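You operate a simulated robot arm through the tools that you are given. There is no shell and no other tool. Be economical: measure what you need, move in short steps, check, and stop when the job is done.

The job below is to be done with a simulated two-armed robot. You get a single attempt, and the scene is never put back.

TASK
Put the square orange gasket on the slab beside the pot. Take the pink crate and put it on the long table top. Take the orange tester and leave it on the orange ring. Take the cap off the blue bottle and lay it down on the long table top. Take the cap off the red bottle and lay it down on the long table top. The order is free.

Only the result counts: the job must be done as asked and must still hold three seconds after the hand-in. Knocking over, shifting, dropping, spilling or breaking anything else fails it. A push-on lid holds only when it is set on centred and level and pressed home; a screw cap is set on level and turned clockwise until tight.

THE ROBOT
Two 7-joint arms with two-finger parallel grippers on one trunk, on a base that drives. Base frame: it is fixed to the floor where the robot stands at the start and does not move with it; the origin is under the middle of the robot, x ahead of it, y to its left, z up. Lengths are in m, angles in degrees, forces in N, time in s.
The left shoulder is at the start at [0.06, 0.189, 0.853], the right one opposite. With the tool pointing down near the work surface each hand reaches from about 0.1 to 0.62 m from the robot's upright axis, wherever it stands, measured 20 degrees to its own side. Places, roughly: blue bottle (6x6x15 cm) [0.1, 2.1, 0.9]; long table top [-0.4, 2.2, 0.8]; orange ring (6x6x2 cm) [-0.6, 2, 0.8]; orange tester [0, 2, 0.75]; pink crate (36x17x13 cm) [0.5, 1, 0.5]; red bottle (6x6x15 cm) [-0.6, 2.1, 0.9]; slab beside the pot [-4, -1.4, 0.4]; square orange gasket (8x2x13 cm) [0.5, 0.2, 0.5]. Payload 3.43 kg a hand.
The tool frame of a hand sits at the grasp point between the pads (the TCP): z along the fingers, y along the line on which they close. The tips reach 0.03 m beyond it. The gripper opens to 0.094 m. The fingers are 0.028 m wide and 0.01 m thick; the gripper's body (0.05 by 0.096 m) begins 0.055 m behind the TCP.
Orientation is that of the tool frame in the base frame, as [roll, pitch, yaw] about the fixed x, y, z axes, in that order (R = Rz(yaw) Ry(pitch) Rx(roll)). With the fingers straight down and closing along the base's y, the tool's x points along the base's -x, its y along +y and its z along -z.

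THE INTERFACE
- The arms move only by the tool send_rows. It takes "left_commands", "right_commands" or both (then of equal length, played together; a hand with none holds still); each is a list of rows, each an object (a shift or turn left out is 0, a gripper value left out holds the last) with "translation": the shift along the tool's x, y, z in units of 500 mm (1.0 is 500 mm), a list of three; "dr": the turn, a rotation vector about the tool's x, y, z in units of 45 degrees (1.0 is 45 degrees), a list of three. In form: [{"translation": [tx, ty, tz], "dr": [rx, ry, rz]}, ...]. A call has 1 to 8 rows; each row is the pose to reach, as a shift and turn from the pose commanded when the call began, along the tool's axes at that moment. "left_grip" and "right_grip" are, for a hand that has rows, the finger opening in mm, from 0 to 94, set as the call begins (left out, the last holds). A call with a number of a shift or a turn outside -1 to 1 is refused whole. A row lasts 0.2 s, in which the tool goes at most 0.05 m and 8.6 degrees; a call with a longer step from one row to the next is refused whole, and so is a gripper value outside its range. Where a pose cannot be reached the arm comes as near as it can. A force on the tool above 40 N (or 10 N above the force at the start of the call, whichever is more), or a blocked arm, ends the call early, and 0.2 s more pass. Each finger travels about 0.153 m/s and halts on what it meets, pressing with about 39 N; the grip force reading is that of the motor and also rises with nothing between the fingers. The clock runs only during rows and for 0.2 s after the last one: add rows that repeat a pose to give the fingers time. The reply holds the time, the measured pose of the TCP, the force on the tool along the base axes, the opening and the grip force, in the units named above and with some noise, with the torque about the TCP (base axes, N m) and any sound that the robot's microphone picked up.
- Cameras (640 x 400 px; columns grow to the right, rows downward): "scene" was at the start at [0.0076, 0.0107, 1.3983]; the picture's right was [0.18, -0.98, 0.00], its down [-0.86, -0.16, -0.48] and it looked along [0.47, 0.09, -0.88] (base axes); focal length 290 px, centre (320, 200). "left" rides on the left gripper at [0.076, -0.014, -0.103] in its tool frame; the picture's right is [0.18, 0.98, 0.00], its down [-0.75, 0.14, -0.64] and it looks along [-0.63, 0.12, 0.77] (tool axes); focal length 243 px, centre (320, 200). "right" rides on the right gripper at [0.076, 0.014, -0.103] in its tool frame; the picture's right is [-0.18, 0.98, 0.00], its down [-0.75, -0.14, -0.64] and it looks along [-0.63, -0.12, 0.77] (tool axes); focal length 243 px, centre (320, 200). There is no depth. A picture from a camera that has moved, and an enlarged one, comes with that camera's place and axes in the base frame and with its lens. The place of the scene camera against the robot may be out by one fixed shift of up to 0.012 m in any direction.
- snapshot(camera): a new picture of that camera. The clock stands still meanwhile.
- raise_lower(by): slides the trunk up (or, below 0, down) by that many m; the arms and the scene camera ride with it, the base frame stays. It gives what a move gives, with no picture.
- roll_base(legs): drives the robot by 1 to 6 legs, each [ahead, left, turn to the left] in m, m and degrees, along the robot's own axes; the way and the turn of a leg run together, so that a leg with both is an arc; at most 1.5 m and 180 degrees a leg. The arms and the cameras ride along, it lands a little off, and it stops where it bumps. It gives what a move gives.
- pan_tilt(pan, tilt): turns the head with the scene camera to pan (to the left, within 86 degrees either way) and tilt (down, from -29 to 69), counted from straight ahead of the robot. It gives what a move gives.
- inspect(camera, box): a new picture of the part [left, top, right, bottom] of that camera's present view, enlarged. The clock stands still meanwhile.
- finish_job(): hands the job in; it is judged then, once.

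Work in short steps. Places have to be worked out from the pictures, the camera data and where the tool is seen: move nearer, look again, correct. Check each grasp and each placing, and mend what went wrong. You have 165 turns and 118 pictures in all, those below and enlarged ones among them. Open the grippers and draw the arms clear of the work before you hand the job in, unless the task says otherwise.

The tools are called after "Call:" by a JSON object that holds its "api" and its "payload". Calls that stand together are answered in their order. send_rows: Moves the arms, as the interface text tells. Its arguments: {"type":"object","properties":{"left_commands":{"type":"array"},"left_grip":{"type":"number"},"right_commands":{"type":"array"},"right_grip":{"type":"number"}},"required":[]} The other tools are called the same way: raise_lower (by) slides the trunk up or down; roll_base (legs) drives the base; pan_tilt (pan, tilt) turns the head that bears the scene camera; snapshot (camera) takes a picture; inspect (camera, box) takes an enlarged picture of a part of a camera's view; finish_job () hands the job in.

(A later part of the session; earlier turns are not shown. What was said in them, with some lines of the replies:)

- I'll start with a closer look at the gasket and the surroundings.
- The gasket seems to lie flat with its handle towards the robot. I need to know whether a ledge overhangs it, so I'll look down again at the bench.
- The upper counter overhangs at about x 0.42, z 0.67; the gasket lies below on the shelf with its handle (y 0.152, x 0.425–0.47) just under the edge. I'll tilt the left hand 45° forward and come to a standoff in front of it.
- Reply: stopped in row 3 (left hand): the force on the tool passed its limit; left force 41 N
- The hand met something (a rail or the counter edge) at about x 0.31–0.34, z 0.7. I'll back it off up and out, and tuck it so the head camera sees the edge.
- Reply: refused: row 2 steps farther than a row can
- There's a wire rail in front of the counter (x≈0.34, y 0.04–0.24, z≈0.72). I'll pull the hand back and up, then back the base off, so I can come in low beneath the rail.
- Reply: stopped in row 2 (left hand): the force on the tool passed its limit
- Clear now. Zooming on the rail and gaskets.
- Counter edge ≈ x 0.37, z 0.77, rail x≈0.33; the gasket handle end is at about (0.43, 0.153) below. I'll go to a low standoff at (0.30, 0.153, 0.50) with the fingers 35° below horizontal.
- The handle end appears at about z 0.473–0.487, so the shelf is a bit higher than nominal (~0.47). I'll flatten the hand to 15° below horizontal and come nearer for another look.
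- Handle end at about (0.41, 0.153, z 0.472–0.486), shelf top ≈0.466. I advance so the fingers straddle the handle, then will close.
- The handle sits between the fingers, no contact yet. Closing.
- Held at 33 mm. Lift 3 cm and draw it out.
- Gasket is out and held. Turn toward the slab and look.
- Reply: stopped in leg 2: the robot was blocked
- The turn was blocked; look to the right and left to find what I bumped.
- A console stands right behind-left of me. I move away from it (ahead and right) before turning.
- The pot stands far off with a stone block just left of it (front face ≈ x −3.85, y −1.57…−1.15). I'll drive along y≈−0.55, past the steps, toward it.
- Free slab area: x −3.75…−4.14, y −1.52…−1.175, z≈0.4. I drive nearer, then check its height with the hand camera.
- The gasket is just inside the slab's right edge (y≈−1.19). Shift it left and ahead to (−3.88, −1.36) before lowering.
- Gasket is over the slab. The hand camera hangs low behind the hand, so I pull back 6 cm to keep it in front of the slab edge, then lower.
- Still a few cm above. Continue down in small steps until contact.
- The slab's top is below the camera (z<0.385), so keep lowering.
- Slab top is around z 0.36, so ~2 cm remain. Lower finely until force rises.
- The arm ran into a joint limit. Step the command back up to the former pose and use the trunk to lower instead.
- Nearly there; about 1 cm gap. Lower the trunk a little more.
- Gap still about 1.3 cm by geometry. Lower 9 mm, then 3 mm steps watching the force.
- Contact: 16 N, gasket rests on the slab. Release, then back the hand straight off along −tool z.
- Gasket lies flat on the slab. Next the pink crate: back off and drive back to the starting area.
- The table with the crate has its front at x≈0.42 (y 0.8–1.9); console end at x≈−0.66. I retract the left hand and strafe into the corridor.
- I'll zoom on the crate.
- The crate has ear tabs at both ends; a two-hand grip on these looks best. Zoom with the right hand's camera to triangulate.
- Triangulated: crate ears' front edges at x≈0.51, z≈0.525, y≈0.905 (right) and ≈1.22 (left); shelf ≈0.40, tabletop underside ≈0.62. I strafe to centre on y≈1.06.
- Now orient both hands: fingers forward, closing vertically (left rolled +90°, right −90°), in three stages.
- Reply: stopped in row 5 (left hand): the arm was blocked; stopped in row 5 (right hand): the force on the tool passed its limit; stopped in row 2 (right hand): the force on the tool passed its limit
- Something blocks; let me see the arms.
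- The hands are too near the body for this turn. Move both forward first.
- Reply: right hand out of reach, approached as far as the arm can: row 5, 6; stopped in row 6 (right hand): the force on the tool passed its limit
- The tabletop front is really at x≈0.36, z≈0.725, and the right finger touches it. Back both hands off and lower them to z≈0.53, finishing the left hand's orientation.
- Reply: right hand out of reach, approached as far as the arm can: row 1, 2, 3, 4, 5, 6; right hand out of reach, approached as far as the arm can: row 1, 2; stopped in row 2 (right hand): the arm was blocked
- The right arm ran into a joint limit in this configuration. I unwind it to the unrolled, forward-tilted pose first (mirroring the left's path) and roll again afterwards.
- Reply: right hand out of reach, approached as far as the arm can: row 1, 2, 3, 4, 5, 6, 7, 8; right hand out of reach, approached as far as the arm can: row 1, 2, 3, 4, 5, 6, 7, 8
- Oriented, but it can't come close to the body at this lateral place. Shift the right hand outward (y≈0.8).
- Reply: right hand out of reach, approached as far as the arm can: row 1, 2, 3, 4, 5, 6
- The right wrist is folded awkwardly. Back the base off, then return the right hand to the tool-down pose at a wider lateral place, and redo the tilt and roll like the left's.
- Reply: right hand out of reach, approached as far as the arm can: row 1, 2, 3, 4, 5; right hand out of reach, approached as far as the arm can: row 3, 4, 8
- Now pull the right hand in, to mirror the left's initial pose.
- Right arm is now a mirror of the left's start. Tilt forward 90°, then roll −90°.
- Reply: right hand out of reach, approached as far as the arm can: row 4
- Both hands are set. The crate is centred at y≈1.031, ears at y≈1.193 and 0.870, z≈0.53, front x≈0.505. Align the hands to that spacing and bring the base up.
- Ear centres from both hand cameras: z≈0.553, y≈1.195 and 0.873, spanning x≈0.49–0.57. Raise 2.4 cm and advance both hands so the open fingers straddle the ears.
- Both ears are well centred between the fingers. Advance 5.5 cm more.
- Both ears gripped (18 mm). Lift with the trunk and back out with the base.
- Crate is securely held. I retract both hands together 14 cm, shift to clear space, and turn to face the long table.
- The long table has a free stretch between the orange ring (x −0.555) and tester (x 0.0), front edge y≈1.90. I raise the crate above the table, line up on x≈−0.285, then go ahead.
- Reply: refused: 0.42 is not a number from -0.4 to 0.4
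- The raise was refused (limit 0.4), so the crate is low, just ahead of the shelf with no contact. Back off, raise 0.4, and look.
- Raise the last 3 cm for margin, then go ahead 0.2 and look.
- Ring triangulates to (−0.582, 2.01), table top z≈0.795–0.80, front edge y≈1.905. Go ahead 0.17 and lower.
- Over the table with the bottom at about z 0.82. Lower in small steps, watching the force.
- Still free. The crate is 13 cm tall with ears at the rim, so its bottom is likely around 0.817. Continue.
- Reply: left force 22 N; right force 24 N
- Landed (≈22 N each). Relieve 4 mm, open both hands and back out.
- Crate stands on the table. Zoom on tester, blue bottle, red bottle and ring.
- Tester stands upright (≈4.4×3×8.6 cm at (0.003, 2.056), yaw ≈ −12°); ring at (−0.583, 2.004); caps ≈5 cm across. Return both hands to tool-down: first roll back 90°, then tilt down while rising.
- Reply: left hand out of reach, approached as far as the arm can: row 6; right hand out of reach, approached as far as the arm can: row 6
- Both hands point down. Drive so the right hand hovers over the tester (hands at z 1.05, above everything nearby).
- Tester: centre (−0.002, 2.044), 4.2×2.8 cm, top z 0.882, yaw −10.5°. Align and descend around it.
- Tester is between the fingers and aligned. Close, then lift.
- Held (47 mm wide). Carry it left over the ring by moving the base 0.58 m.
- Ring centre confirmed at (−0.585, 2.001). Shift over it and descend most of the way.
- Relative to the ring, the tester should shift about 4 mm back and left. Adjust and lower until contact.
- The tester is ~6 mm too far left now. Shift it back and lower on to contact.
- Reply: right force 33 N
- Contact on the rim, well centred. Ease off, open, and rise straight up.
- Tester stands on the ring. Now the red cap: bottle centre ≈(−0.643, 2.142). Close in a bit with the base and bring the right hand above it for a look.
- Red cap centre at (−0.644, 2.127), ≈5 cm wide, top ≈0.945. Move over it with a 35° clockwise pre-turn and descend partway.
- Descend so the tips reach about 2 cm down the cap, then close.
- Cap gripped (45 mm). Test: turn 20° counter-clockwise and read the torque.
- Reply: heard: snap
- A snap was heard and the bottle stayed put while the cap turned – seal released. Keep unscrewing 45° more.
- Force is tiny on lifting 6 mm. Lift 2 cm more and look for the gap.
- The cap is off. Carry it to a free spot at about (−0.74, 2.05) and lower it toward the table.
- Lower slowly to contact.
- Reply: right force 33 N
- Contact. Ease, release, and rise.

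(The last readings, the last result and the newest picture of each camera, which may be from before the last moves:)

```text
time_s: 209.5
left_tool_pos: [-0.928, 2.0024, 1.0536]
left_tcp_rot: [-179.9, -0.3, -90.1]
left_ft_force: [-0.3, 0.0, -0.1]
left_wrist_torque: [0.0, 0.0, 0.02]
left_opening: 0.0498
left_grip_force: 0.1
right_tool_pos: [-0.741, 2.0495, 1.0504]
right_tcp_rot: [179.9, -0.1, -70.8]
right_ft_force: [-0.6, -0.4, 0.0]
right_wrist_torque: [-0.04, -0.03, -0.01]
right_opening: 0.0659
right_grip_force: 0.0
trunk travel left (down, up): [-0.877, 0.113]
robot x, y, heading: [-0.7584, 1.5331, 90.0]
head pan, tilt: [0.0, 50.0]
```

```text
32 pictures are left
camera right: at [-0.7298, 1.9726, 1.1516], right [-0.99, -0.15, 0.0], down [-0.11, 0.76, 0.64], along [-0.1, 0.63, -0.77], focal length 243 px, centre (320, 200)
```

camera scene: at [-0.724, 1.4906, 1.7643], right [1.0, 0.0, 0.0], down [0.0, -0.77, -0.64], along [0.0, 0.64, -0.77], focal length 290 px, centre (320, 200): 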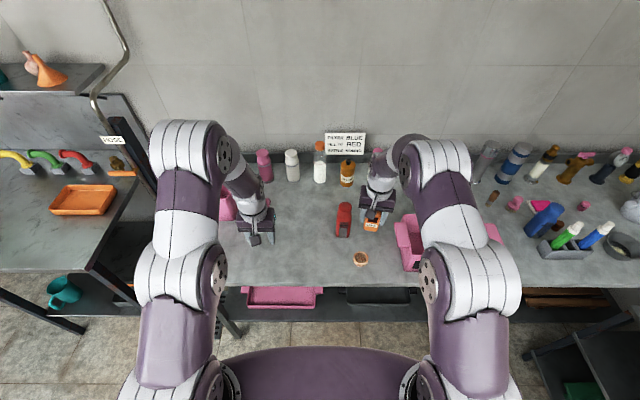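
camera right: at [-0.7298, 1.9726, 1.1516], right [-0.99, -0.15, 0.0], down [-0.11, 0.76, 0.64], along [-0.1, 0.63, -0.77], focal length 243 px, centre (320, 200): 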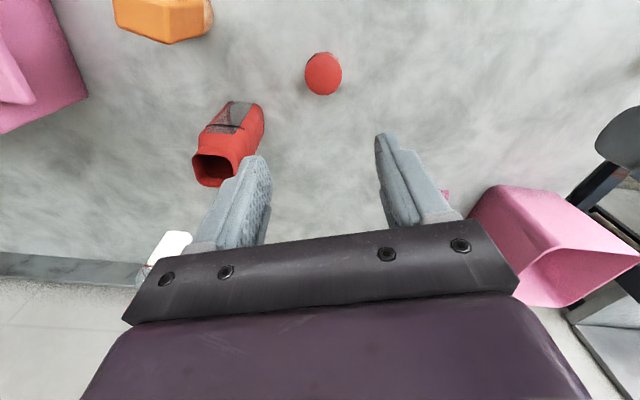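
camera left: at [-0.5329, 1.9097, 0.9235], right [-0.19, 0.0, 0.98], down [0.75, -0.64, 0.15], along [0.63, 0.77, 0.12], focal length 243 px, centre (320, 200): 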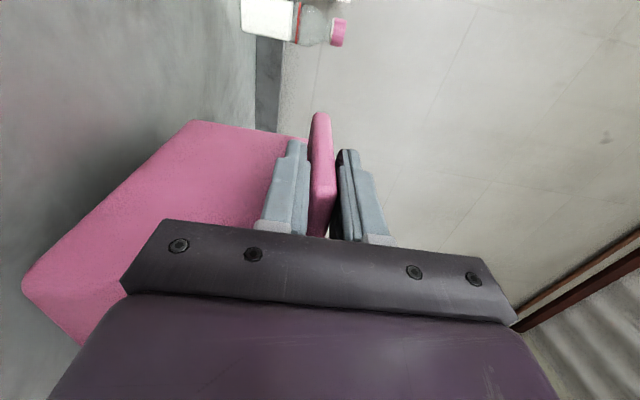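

Red cap lies on the table; bottle and tester undisturbed. Now drive right for the blue bottle (staying clear of the side table).

Call:
{"api": "roll_base", "payload": {"legs": [[0, -0.7, 0], [0.015, 0, 0]]}}

Call:
{"api": "send_rows", "payload": {"right_commands": [{"translation": [-0.02, -0.06, 0], "dr": [0, 0, 0.12]}, {"translation": [-0.03, -0.12, 0], "dr": [0, 0, 0.24]}, {"translation": [-0.03, -0.18, 0], "dr": [0, 0, 0.36]}, {"translation": [-0.03, -0.24, 0], "dr": [0, 0, 0.48]}, {"translation": [-0.03, -0.27, 0], "dr": [0, 0, 0.6]}, {"translation": [-0.03, -0.27, 0], "dr": [0, 0, 0.72]}], "right_grip": 80}}

Call:
{"api": "snapshot", "payload": {"camera": "right"}}

```text
time_s: 213.7
left_tool_pos: [-0.227, 2.0132, 1.0552]
left_tcp_rot: [-179.9, 0.0, -90.5]
left_ft_force: [0.0, -0.1, 0.4]
left_wrist_torque: [0.03, 0.0, 0.0]
left_opening: 0.05
left_grip_force: 0.1
right_tool_pos: [-0.0394, 2.0581, 1.0514]
right_tcp_rot: [180.0, 0.0, -71.3]
right_ft_force: [-0.8, -0.6, -0.1]
right_wrist_torque: [0.01, -0.03, 0.03]
right_opening: 0.0663
right_grip_force: 0.1
trunk travel left (down, up): [-0.877, 0.113]
robot x, y, heading: [-0.058, 1.5439, 89.6]
head pan, tilt: [0.0, 50.0]
```

```text
time_s: 215.1
left_tool_pos: [-0.2273, 2.0176, 1.0532]
left_tcp_rot: [-179.9, -0.2, -90.5]
left_ft_force: [0.8, -0.2, -0.4]
left_wrist_torque: [-0.04, 0.03, -0.04]
left_opening: 0.0498
left_grip_force: 0.0
right_tool_pos: [0.0841, 2.1196, 1.0498]
right_tcp_rot: [180.0, -0.2, -103.8]
right_ft_force: [0.2, -0.1, 0.3]
right_wrist_torque: [0.03, 0.03, -0.01]
right_opening: 0.0803
right_grip_force: 0.1
trunk travel left (down, up): [-0.877, 0.113]
robot x, y, heading: [-0.0636, 1.5492, 89.4]
head pan, tilt: [0.0, 50.0]
```

```text
31 pictures are left
camera right: at [0.0503, 2.0485, 1.1512], right [-0.91, 0.41, 0.0], down [0.32, 0.7, 0.64], along [0.27, 0.58, -0.77], focal length 243 px, centre (320, 200)
```

right: 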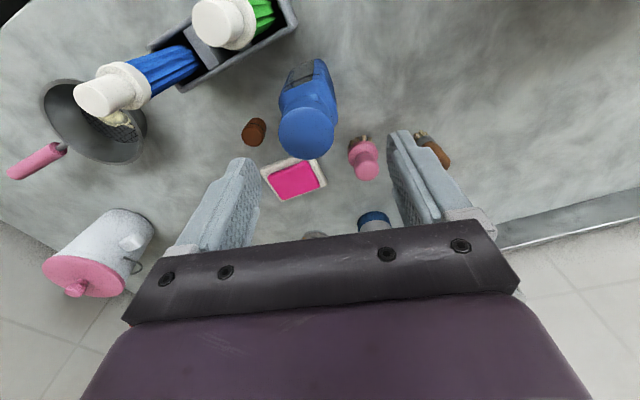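

Blue cap centre ≈(0.100, 2.127). Align, pre-turn clockwise, descend partly and re-check.

Call:
{"api": "send_rows", "payload": {"right_commands": [{"translation": [-0.011, -0.014, 0], "dr": [0, 0, 0.12]}, {"translation": [-0.022, -0.027, 0], "dr": [0, 0, 0.24]}, {"translation": [-0.022, -0.027, 0.02], "dr": [0, 0, 0.36]}, {"translation": [-0.022, -0.027, 0.04], "dr": [0, 0, 0.48]}, {"translation": [-0.022, -0.027, 0.06], "dr": [0, 0, 0.6]}, {"translation": [-0.022, -0.027, 0.08], "dr": [0, 0, 0.7]}, {"translation": [-0.022, -0.027, 0.08], "dr": [0, 0, 0.7]}], "right_grip": 80}}

Call:
{"api": "snapshot", "payload": {"camera": "right"}}

```text
time_s: 216.7
left_tool_pos: [-0.2263, 2.0163, 1.0543]
left_tcp_rot: [-179.9, -0.3, -90.5]
left_ft_force: [-0.3, -0.2, -0.1]
left_wrist_torque: [0.02, -0.03, 0.0]
left_opening: 0.05
left_grip_force: 0.0
right_tool_pos: [0.0991, 2.1272, 1.0088]
right_tcp_rot: [-179.8, -0.2, -135.4]
right_ft_force: [-0.2, 0.5, -1.1]
right_wrist_torque: [0.03, -0.01, -0.03]
right_opening: 0.0799
right_grip_force: 0.1
trunk travel left (down, up): [-0.877, 0.113]
robot x, y, heading: [-0.0592, 1.5432, 89.5]
head pan, tilt: [0.0, 50.0]
```

```text
30 pictures are left
camera right: at [0.0343, 2.0832, 1.1108], right [-0.56, 0.83, 0.0], down [0.64, 0.43, 0.64], along [0.53, 0.36, -0.77], focal length 243 px, centre (320, 200)
```

right: 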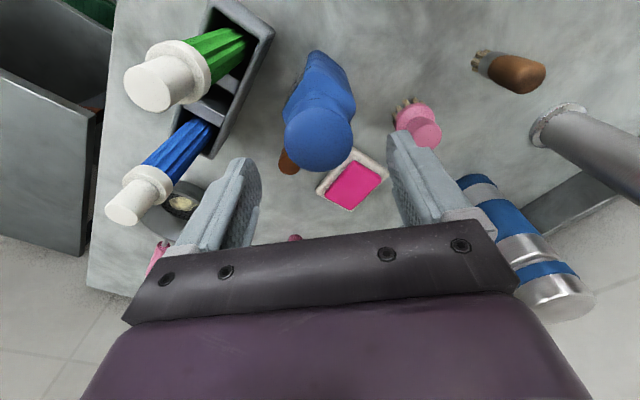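

Centred. Descend, grip the cap, and turn counter-clockwise.

Call:
{"api": "send_rows", "payload": {"right_commands": [{"translation": [0, 0, 0.03]}, {"translation": [0, 0, 0.07]}, {"translation": [0, 0, 0.104]}, {"translation": [0, 0, 0.104]}], "right_grip": 80}}

Call:
{"api": "send_rows", "payload": {"right_commands": [{}, {}, {}], "right_grip": 0}}

Call:
{"api": "send_rows", "payload": {"right_commands": [{"dr": [0, 0, -0.14]}, {"dr": [0, 0, -0.28]}, {"dr": [0, 0, -0.42]}, {"dr": [0, 0, -0.56]}, {"dr": [0, 0, -0.7]}, {"dr": [0, 0, -0.84]}, {"dr": [0, 0, -1]}]}}

Call:
{"api": "snapshot", "payload": {"camera": "right"}}

```text
time_s: 217.7
left_tool_pos: [-0.226, 2.0174, 1.0537]
left_tcp_rot: [-179.8, -0.2, -90.6]
left_ft_force: [0.3, -0.2, 0.1]
left_wrist_torque: [-0.04, -0.01, 0.0]
left_opening: 0.0502
left_grip_force: 0.0
right_tool_pos: [0.1, 2.1256, 0.9579]
right_tcp_rot: [180.0, -0.1, -135.2]
right_ft_force: [0.5, -0.5, 0.2]
right_wrist_torque: [0.02, -0.01, 0.02]
right_opening: 0.0803
right_grip_force: 0.0
trunk travel left (down, up): [-0.877, 0.113]
robot x, y, heading: [-0.0641, 1.5475, 89.5]
head pan, tilt: [0.0, 50.0]
```

```text
time_s: 218.5
left_tool_pos: [-0.2259, 2.0173, 1.0542]
left_tcp_rot: [-179.9, -0.3, -90.5]
left_ft_force: [0.1, 1.1, 1.4]
left_wrist_torque: [-0.02, -0.02, 0.01]
left_opening: 0.0499
left_grip_force: 0.1
right_tool_pos: [0.0996, 2.127, 0.9579]
right_tcp_rot: [-179.9, -0.1, -135.2]
right_ft_force: [-0.2, -0.1, -0.4]
right_wrist_torque: [-0.01, -0.03, 0.05]
right_opening: 0.0456
right_grip_force: 39.1
trunk travel left (down, up): [-0.877, 0.113]
robot x, y, heading: [-0.0601, 1.5479, 89.5]
head pan, tilt: [0.0, 50.0]
```

```text
time_s: 220.1
left_tool_pos: [-0.2269, 2.0171, 1.0537]
left_tcp_rot: [180.0, -0.2, -90.5]
left_ft_force: [0.5, -0.6, -0.4]
left_wrist_torque: [0.01, -0.03, -0.02]
left_opening: 0.05
left_grip_force: 0.1
right_tool_pos: [0.0994, 2.1264, 0.9582]
right_tcp_rot: [-179.9, -0.1, -90.1]
right_ft_force: [1.0, -0.2, 0.6]
right_wrist_torque: [-0.02, -0.01, 0.02]
right_opening: 0.0455
right_grip_force: 39.1
trunk travel left (down, up): [-0.877, 0.113]
robot x, y, heading: [-0.0634, 1.5455, 89.3]
head pan, tilt: [0.0, 50.0]
heard: snap
```

```text
29 pictures are left
camera right: at [0.0847, 2.0506, 1.0593], right [-0.98, 0.19, 0.0], down [0.14, 0.76, 0.64], along [0.12, 0.63, -0.77], focal length 243 px, centre (320, 200)
```

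right: 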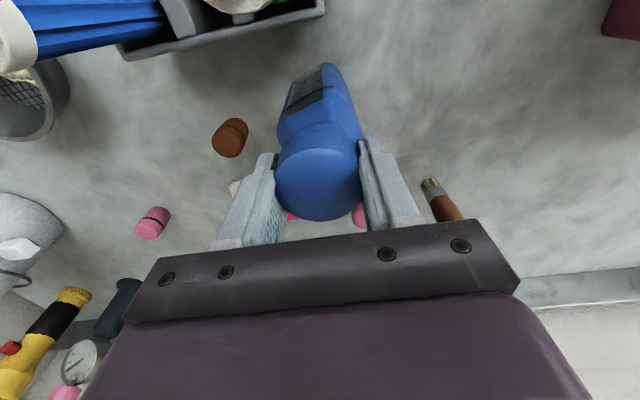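

Snap again. Turn 22° more, then lift 2.5 cm and check.

Call:
{"api": "send_rows", "payload": {"right_commands": [{"dr": [0, 0, -0.16]}, {"dr": [0, 0, -0.32]}, {"dr": [0, 0, -0.48]}, {"translation": [0, 0, -0.012], "dr": [0, 0, -0.48]}, {"translation": [0, 0, -0.03], "dr": [0, 0, -0.48]}, {"translation": [0, 0, -0.052], "dr": [0, 0, -0.48]}]}}

Call:
{"api": "snapshot", "payload": {"camera": "right"}}

```text
time_s: 221.5
left_tool_pos: [-0.2267, 2.0175, 1.053]
left_tcp_rot: [-180.0, -0.2, -90.5]
left_ft_force: [-1.1, 0.3, -0.4]
left_wrist_torque: [0.02, 0.0, 0.0]
left_opening: 0.0502
left_grip_force: 0.1
right_tool_pos: [0.0985, 2.1256, 0.9841]
right_tcp_rot: [180.0, -0.2, -68.6]
right_ft_force: [-0.1, -0.2, -0.9]
right_wrist_torque: [-0.01, 0.0, 0.02]
right_opening: 0.0452
right_grip_force: 39.4
trunk travel left (down, up): [-0.877, 0.113]
robot x, y, heading: [-0.0622, 1.5452, 89.9]
head pan, tilt: [0.0, 50.0]
```

```text
28 pictures are left
camera right: at [0.1134, 2.05, 1.0854], right [-0.98, -0.19, 0.0], down [-0.14, 0.76, 0.64], along [-0.12, 0.63, -0.77], focal length 243 px, centre (320, 200)
```

right: 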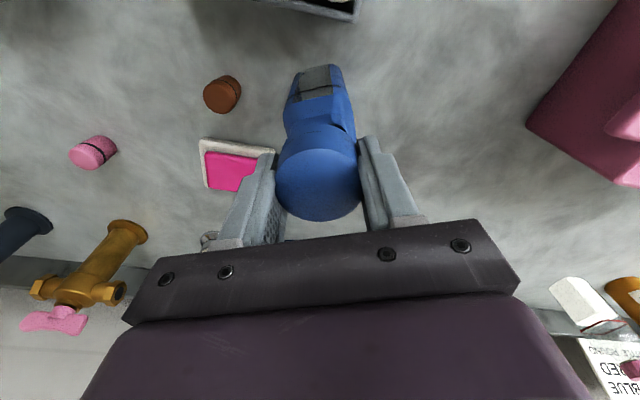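

Cap is off. Carry it to the free spot where the tester stood, (0.0, 2.03).

Call:
{"api": "send_rows", "payload": {"right_commands": [{"translation": [0, 0, -0.092]}, {"translation": [0.035, 0.085, -0.092]}, {"translation": [0.07, 0.168, -0.092]}, {"translation": [0.106, 0.253, -0.085]}, {"translation": [0.106, 0.253, 0.01]}, {"translation": [0.106, 0.253, 0.105]}, {"translation": [0.106, 0.253, 0.2]}, {"translation": [0.106, 0.253, 0.26]}]}}

Call:
{"api": "snapshot", "payload": {"camera": "right"}}

```text
time_s: 223.3
left_tool_pos: [-0.2264, 2.0175, 1.0531]
left_tcp_rot: [-180.0, -0.1, -90.5]
left_ft_force: [0.2, -0.3, -0.5]
left_wrist_torque: [0.0, 0.03, 0.0]
left_opening: 0.05
left_grip_force: 0.1
right_tool_pos: [0.0017, 2.0293, 0.8525]
right_tcp_rot: [179.9, -0.1, -68.6]
right_ft_force: [0.3, 0.8, -0.2]
right_wrist_torque: [-0.02, 0.0, -0.01]
right_opening: 0.0452
right_grip_force: 39.0
trunk travel left (down, up): [-0.877, 0.113]
robot x, y, heading: [-0.0617, 1.5467, 89.6]
head pan, tilt: [0.0, 50.0]
```

```text
27 pictures are left
camera right: at [0.0143, 1.9539, 0.9538], right [-0.98, -0.19, 0.0], down [-0.14, 0.76, 0.64], along [-0.12, 0.63, -0.77], focal length 243 px, centre (320, 200)
```

right: 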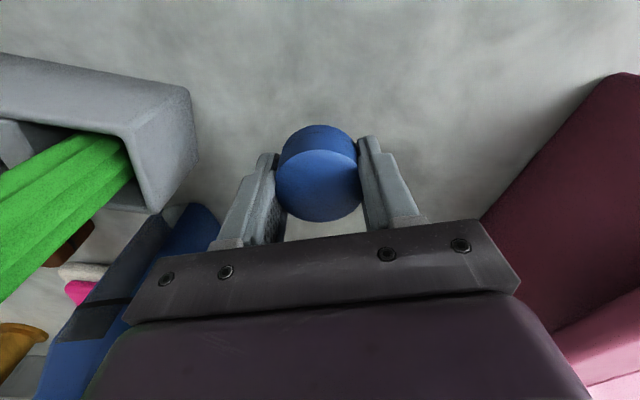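

Lower to contact, ease, release and rise.

Call:
{"api": "send_rows", "payload": {"right_commands": [{"translation": [0, 0, 0.014]}, {"translation": [0, 0, 0.024]}, {"translation": [0, 0, 0.032]}, {"translation": [0, 0, 0.037]}, {"translation": [0, 0, 0.042]}, {"translation": [0, 0, 0.046]}]}}

Call:
{"api": "send_rows", "payload": {"right_commands": [{"translation": [0, 0, -0.002]}, {"translation": [0, 0, -0.002]}], "right_grip": 64}}

Call:
{"api": "send_rows", "payload": {"right_commands": [{"translation": [0, 0, -0.04]}, {"translation": [0, 0, -0.12]}, {"translation": [0, 0, -0.2]}, {"translation": [0, 0, -0.29]}, {"translation": [0, 0, -0.38]}, {"translation": [0, 0, -0.44]}]}}

Call:
{"api": "roll_base", "payload": {"legs": [[-0.3, -0.05, 0]]}}

Call:
{"api": "snapshot", "payload": {"camera": "scene"}}

```text
time_s: 224.7
left_tool_pos: [-0.2271, 2.0168, 1.0529]
left_tcp_rot: [-179.9, -0.2, -90.4]
left_ft_force: [-0.6, -0.3, -0.2]
left_wrist_torque: [0.01, -0.01, -0.01]
left_opening: 0.0499
left_grip_force: 0.1
right_tool_pos: [0.0008, 2.0309, 0.8313]
right_tcp_rot: [179.9, -0.2, -68.6]
right_ft_force: [0.3, 0.1, 0.1]
right_wrist_torque: [0.01, 0.01, 0.01]
right_opening: 0.0452
right_grip_force: 39.5
trunk travel left (down, up): [-0.877, 0.113]
robot x, y, heading: [-0.0646, 1.5456, 89.3]
head pan, tilt: [0.0, 50.0]
```

```text
time_s: 225.3
left_tool_pos: [-0.2272, 2.0166, 1.0541]
left_tcp_rot: [-179.9, -0.2, -90.5]
left_ft_force: [-0.3, 0.1, -0.3]
left_wrist_torque: [-0.03, 0.01, 0.02]
left_opening: 0.0499
left_grip_force: 0.0
right_tool_pos: [0.0022, 2.03, 0.8323]
right_tcp_rot: [180.0, -0.2, -68.6]
right_ft_force: [-0.2, 0.4, 0.2]
right_wrist_torque: [-0.01, 0.0, 0.0]
right_opening: 0.0639
right_grip_force: 0.0
trunk travel left (down, up): [-0.877, 0.113]
robot x, y, heading: [-0.0628, 1.547, 89.4]
head pan, tilt: [0.0, 50.0]
```

```text
time_s: 226.7
left_tool_pos: [-0.2261, 2.0169, 1.054]
left_tcp_rot: [-180.0, -0.1, -90.4]
left_ft_force: [0.2, -1.0, -0.3]
left_wrist_torque: [0.0, 0.02, 0.01]
left_opening: 0.0501
left_grip_force: 0.0
right_tool_pos: [0.0017, 2.0312, 1.0517]
right_tcp_rot: [179.9, -0.2, -68.6]
right_ft_force: [0.4, -0.4, 0.3]
right_wrist_torque: [-0.02, -0.01, 0.01]
right_opening: 0.064
right_grip_force: 0.1
trunk travel left (down, up): [-0.877, 0.113]
robot x, y, heading: [-0.0604, 1.5448, 89.8]
head pan, tilt: [0.0, 50.0]
```

```text
time_s: 228.8
left_tool_pos: [-0.1799, 1.715, 1.0526]
left_tcp_rot: [-179.9, -0.2, -90.4]
left_ft_force: [0.2, -0.1, -0.6]
left_wrist_torque: [-0.03, -0.04, 0.0]
left_opening: 0.0501
left_grip_force: 0.0
right_tool_pos: [0.0475, 1.7319, 1.0521]
right_tcp_rot: [180.0, -0.2, -68.4]
right_ft_force: [-0.6, -0.2, -0.8]
right_wrist_torque: [-0.02, -0.01, 0.04]
right_opening: 0.0639
right_grip_force: 0.1
trunk travel left (down, up): [-0.877, 0.113]
robot x, y, heading: [-0.0128, 1.247, 89.6]
head pan, tilt: [0.0, 50.0]
```

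```text
26 pictures are left
camera scene: at [-0.011, 1.2612, 1.7643], right [1.0, -0.01, 0.0], down [0.0, -0.77, -0.64], along [0.0, 0.64, -0.77], focal length 290 px, centre (320, 200)
```

scene: 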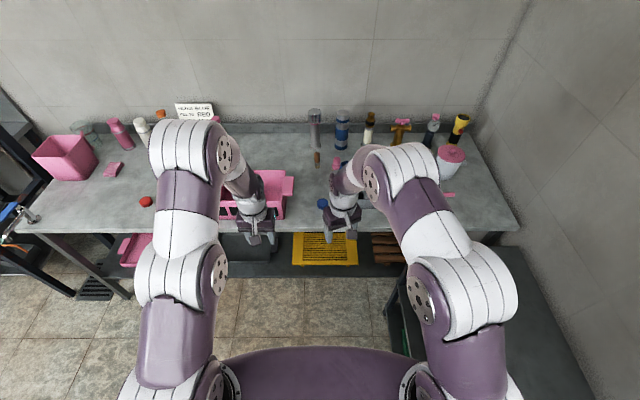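

Back off further and left for a clear view of the whole table.

Call:
{"api": "roll_base", "payload": {"legs": [[-0.05, 0.28, 0], [-0.15, 0, 0]]}}

Call:
{"api": "snapshot", "payload": {"camera": "scene"}}

Call:
{"api": "inspect", "payload": {"camera": "scene", "box": [150, 110, 470, 230]}}

```text
time_s: 231.7
left_tool_pos: [-0.4545, 1.5185, 1.0522]
left_tcp_rot: [-179.9, -0.3, -90.8]
left_ft_force: [0.2, 0.6, -1.3]
left_wrist_torque: [-0.04, 0.01, 0.03]
left_opening: 0.05
left_grip_force: 0.0
right_tool_pos: [-0.2268, 1.5338, 1.0512]
right_tcp_rot: [179.8, -0.3, -69.1]
right_ft_force: [-0.9, 0.6, -0.3]
right_wrist_torque: [-0.02, 0.0, -0.01]
right_opening: 0.0641
right_grip_force: 0.1
trunk travel left (down, up): [-0.877, 0.113]
robot x, y, heading: [-0.2928, 1.0467, 89.1]
head pan, tilt: [0.0, 50.0]
```

```text
25 pictures are left
camera scene: at [-0.2895, 1.0647, 1.7642], right [1.0, -0.01, 0.0], down [-0.01, -0.77, -0.64], along [0.01, 0.64, -0.77], focal length 290 px, centre (320, 200)
```

scene: 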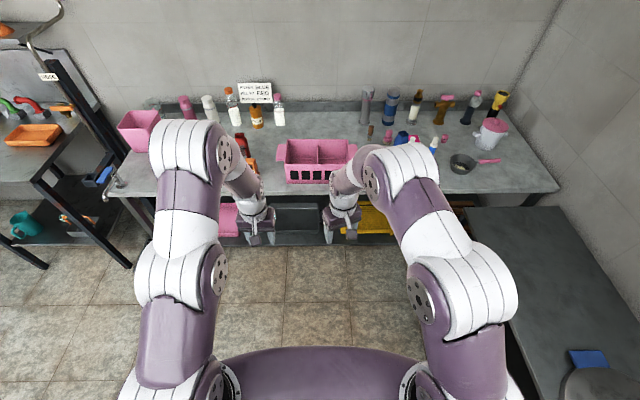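

```text
2.00 times, centred on (310, 170) of scene
camera zoom: at [-0.2895, 1.0647, 1.7642], right [1.0, -0.01, 0.0], down [-0.01, -0.77, -0.64], along [0.01, 0.64, -0.77], focal length 579 px, centre (340, 260)
```

zoom: 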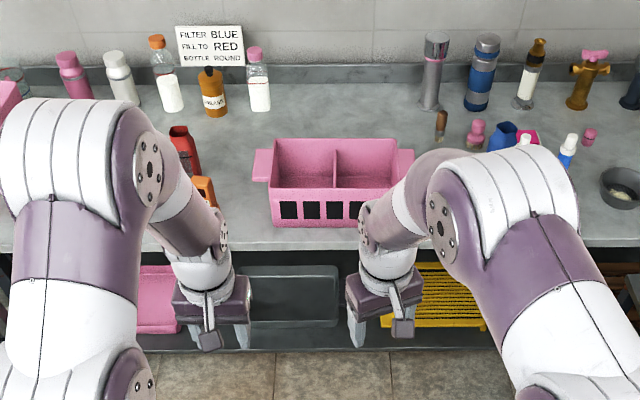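

Shift left once to view the blue cap area and the red one unobstructed.

Call:
{"api": "roll_base", "payload": {"legs": [[0, 0.35, 0]]}}

Call:
{"api": "inspect", "payload": {"camera": "scene", "box": [240, 110, 560, 230]}}

Call:
{"api": "inspect", "payload": {"camera": "left", "box": [0, 0, 640, 400]}}

```text
time_s: 234.0
left_tool_pos: [-0.8099, 1.5198, 1.054]
left_tcp_rot: [-179.8, -0.2, -90.6]
left_ft_force: [0.2, 0.9, -0.6]
left_wrist_torque: [-0.04, 0.02, -0.01]
left_opening: 0.0501
left_grip_force: 0.1
right_tool_pos: [-0.584, 1.5358, 1.0531]
right_tcp_rot: [179.9, -0.2, -68.7]
right_ft_force: [0.0, 0.5, -0.5]
right_wrist_torque: [0.0, 0.03, -0.01]
right_opening: 0.0641
right_grip_force: 0.0
trunk travel left (down, up): [-0.877, 0.113]
robot x, y, heading: [-0.645, 1.0458, 89.7]
head pan, tilt: [0.0, 50.0]
```

```text
2.00 times, centred on (400, 170) of scene
camera zoom: at [-0.6425, 1.0655, 1.7643], right [1.0, -0.01, 0.0], down [-0.01, -0.77, -0.64], along [0.01, 0.64, -0.77], focal length 579 px, centre (160, 260)
```

zoom: 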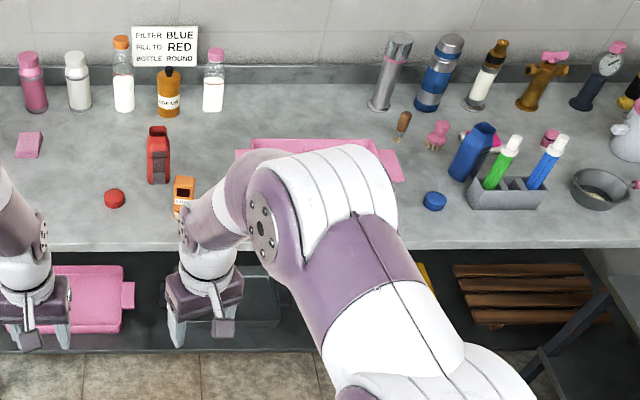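

```text
1.00 times, centred on (320, 200) of left
camera zoom: at [-0.7969, 1.4436, 1.1575], right [-0.98, -0.17, 0.0], down [-0.13, 0.76, 0.64], along [-0.11, 0.63, -0.77], focal length 243 px, centre (320, 200)
```

zoom: 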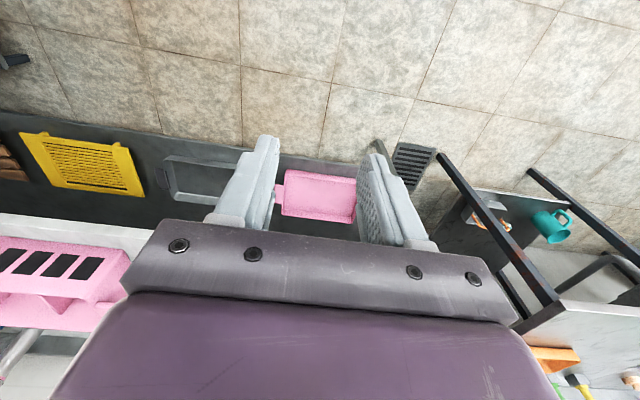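

Both caps lie on the table, both bottles stand open, the tester is on the ring, the crate is on the table and the gasket is on the slab. The grippers are open and the arms are clear, so I hand in.

Call:
{"api": "finish_job", "payload": {}}

```text
The job is handed in.
```

I did all five parts and handed the job in. I don't have the judge's result.

- **Gasket:** the square orange gasket lies flat on the slab beside the pot.
- **Crate:** the pink crate stands on the long table top.
- **Tester:** it stands upright on the orange ring.
- **Caps:** the red and blue caps both lie on the long table top, and both bottles are still standing. Each cap gave an audible snap as it turned loose.

In the final pictures the crate, caps, bottles and tester were where I left them. I last checked the gasket just after setting it down.

Two bumps could count against the run. The robot struck something, most likely the button console, while turning early on, and one hand met the counter's front rail. I saw nothing displaced, though I made no close check of the console.
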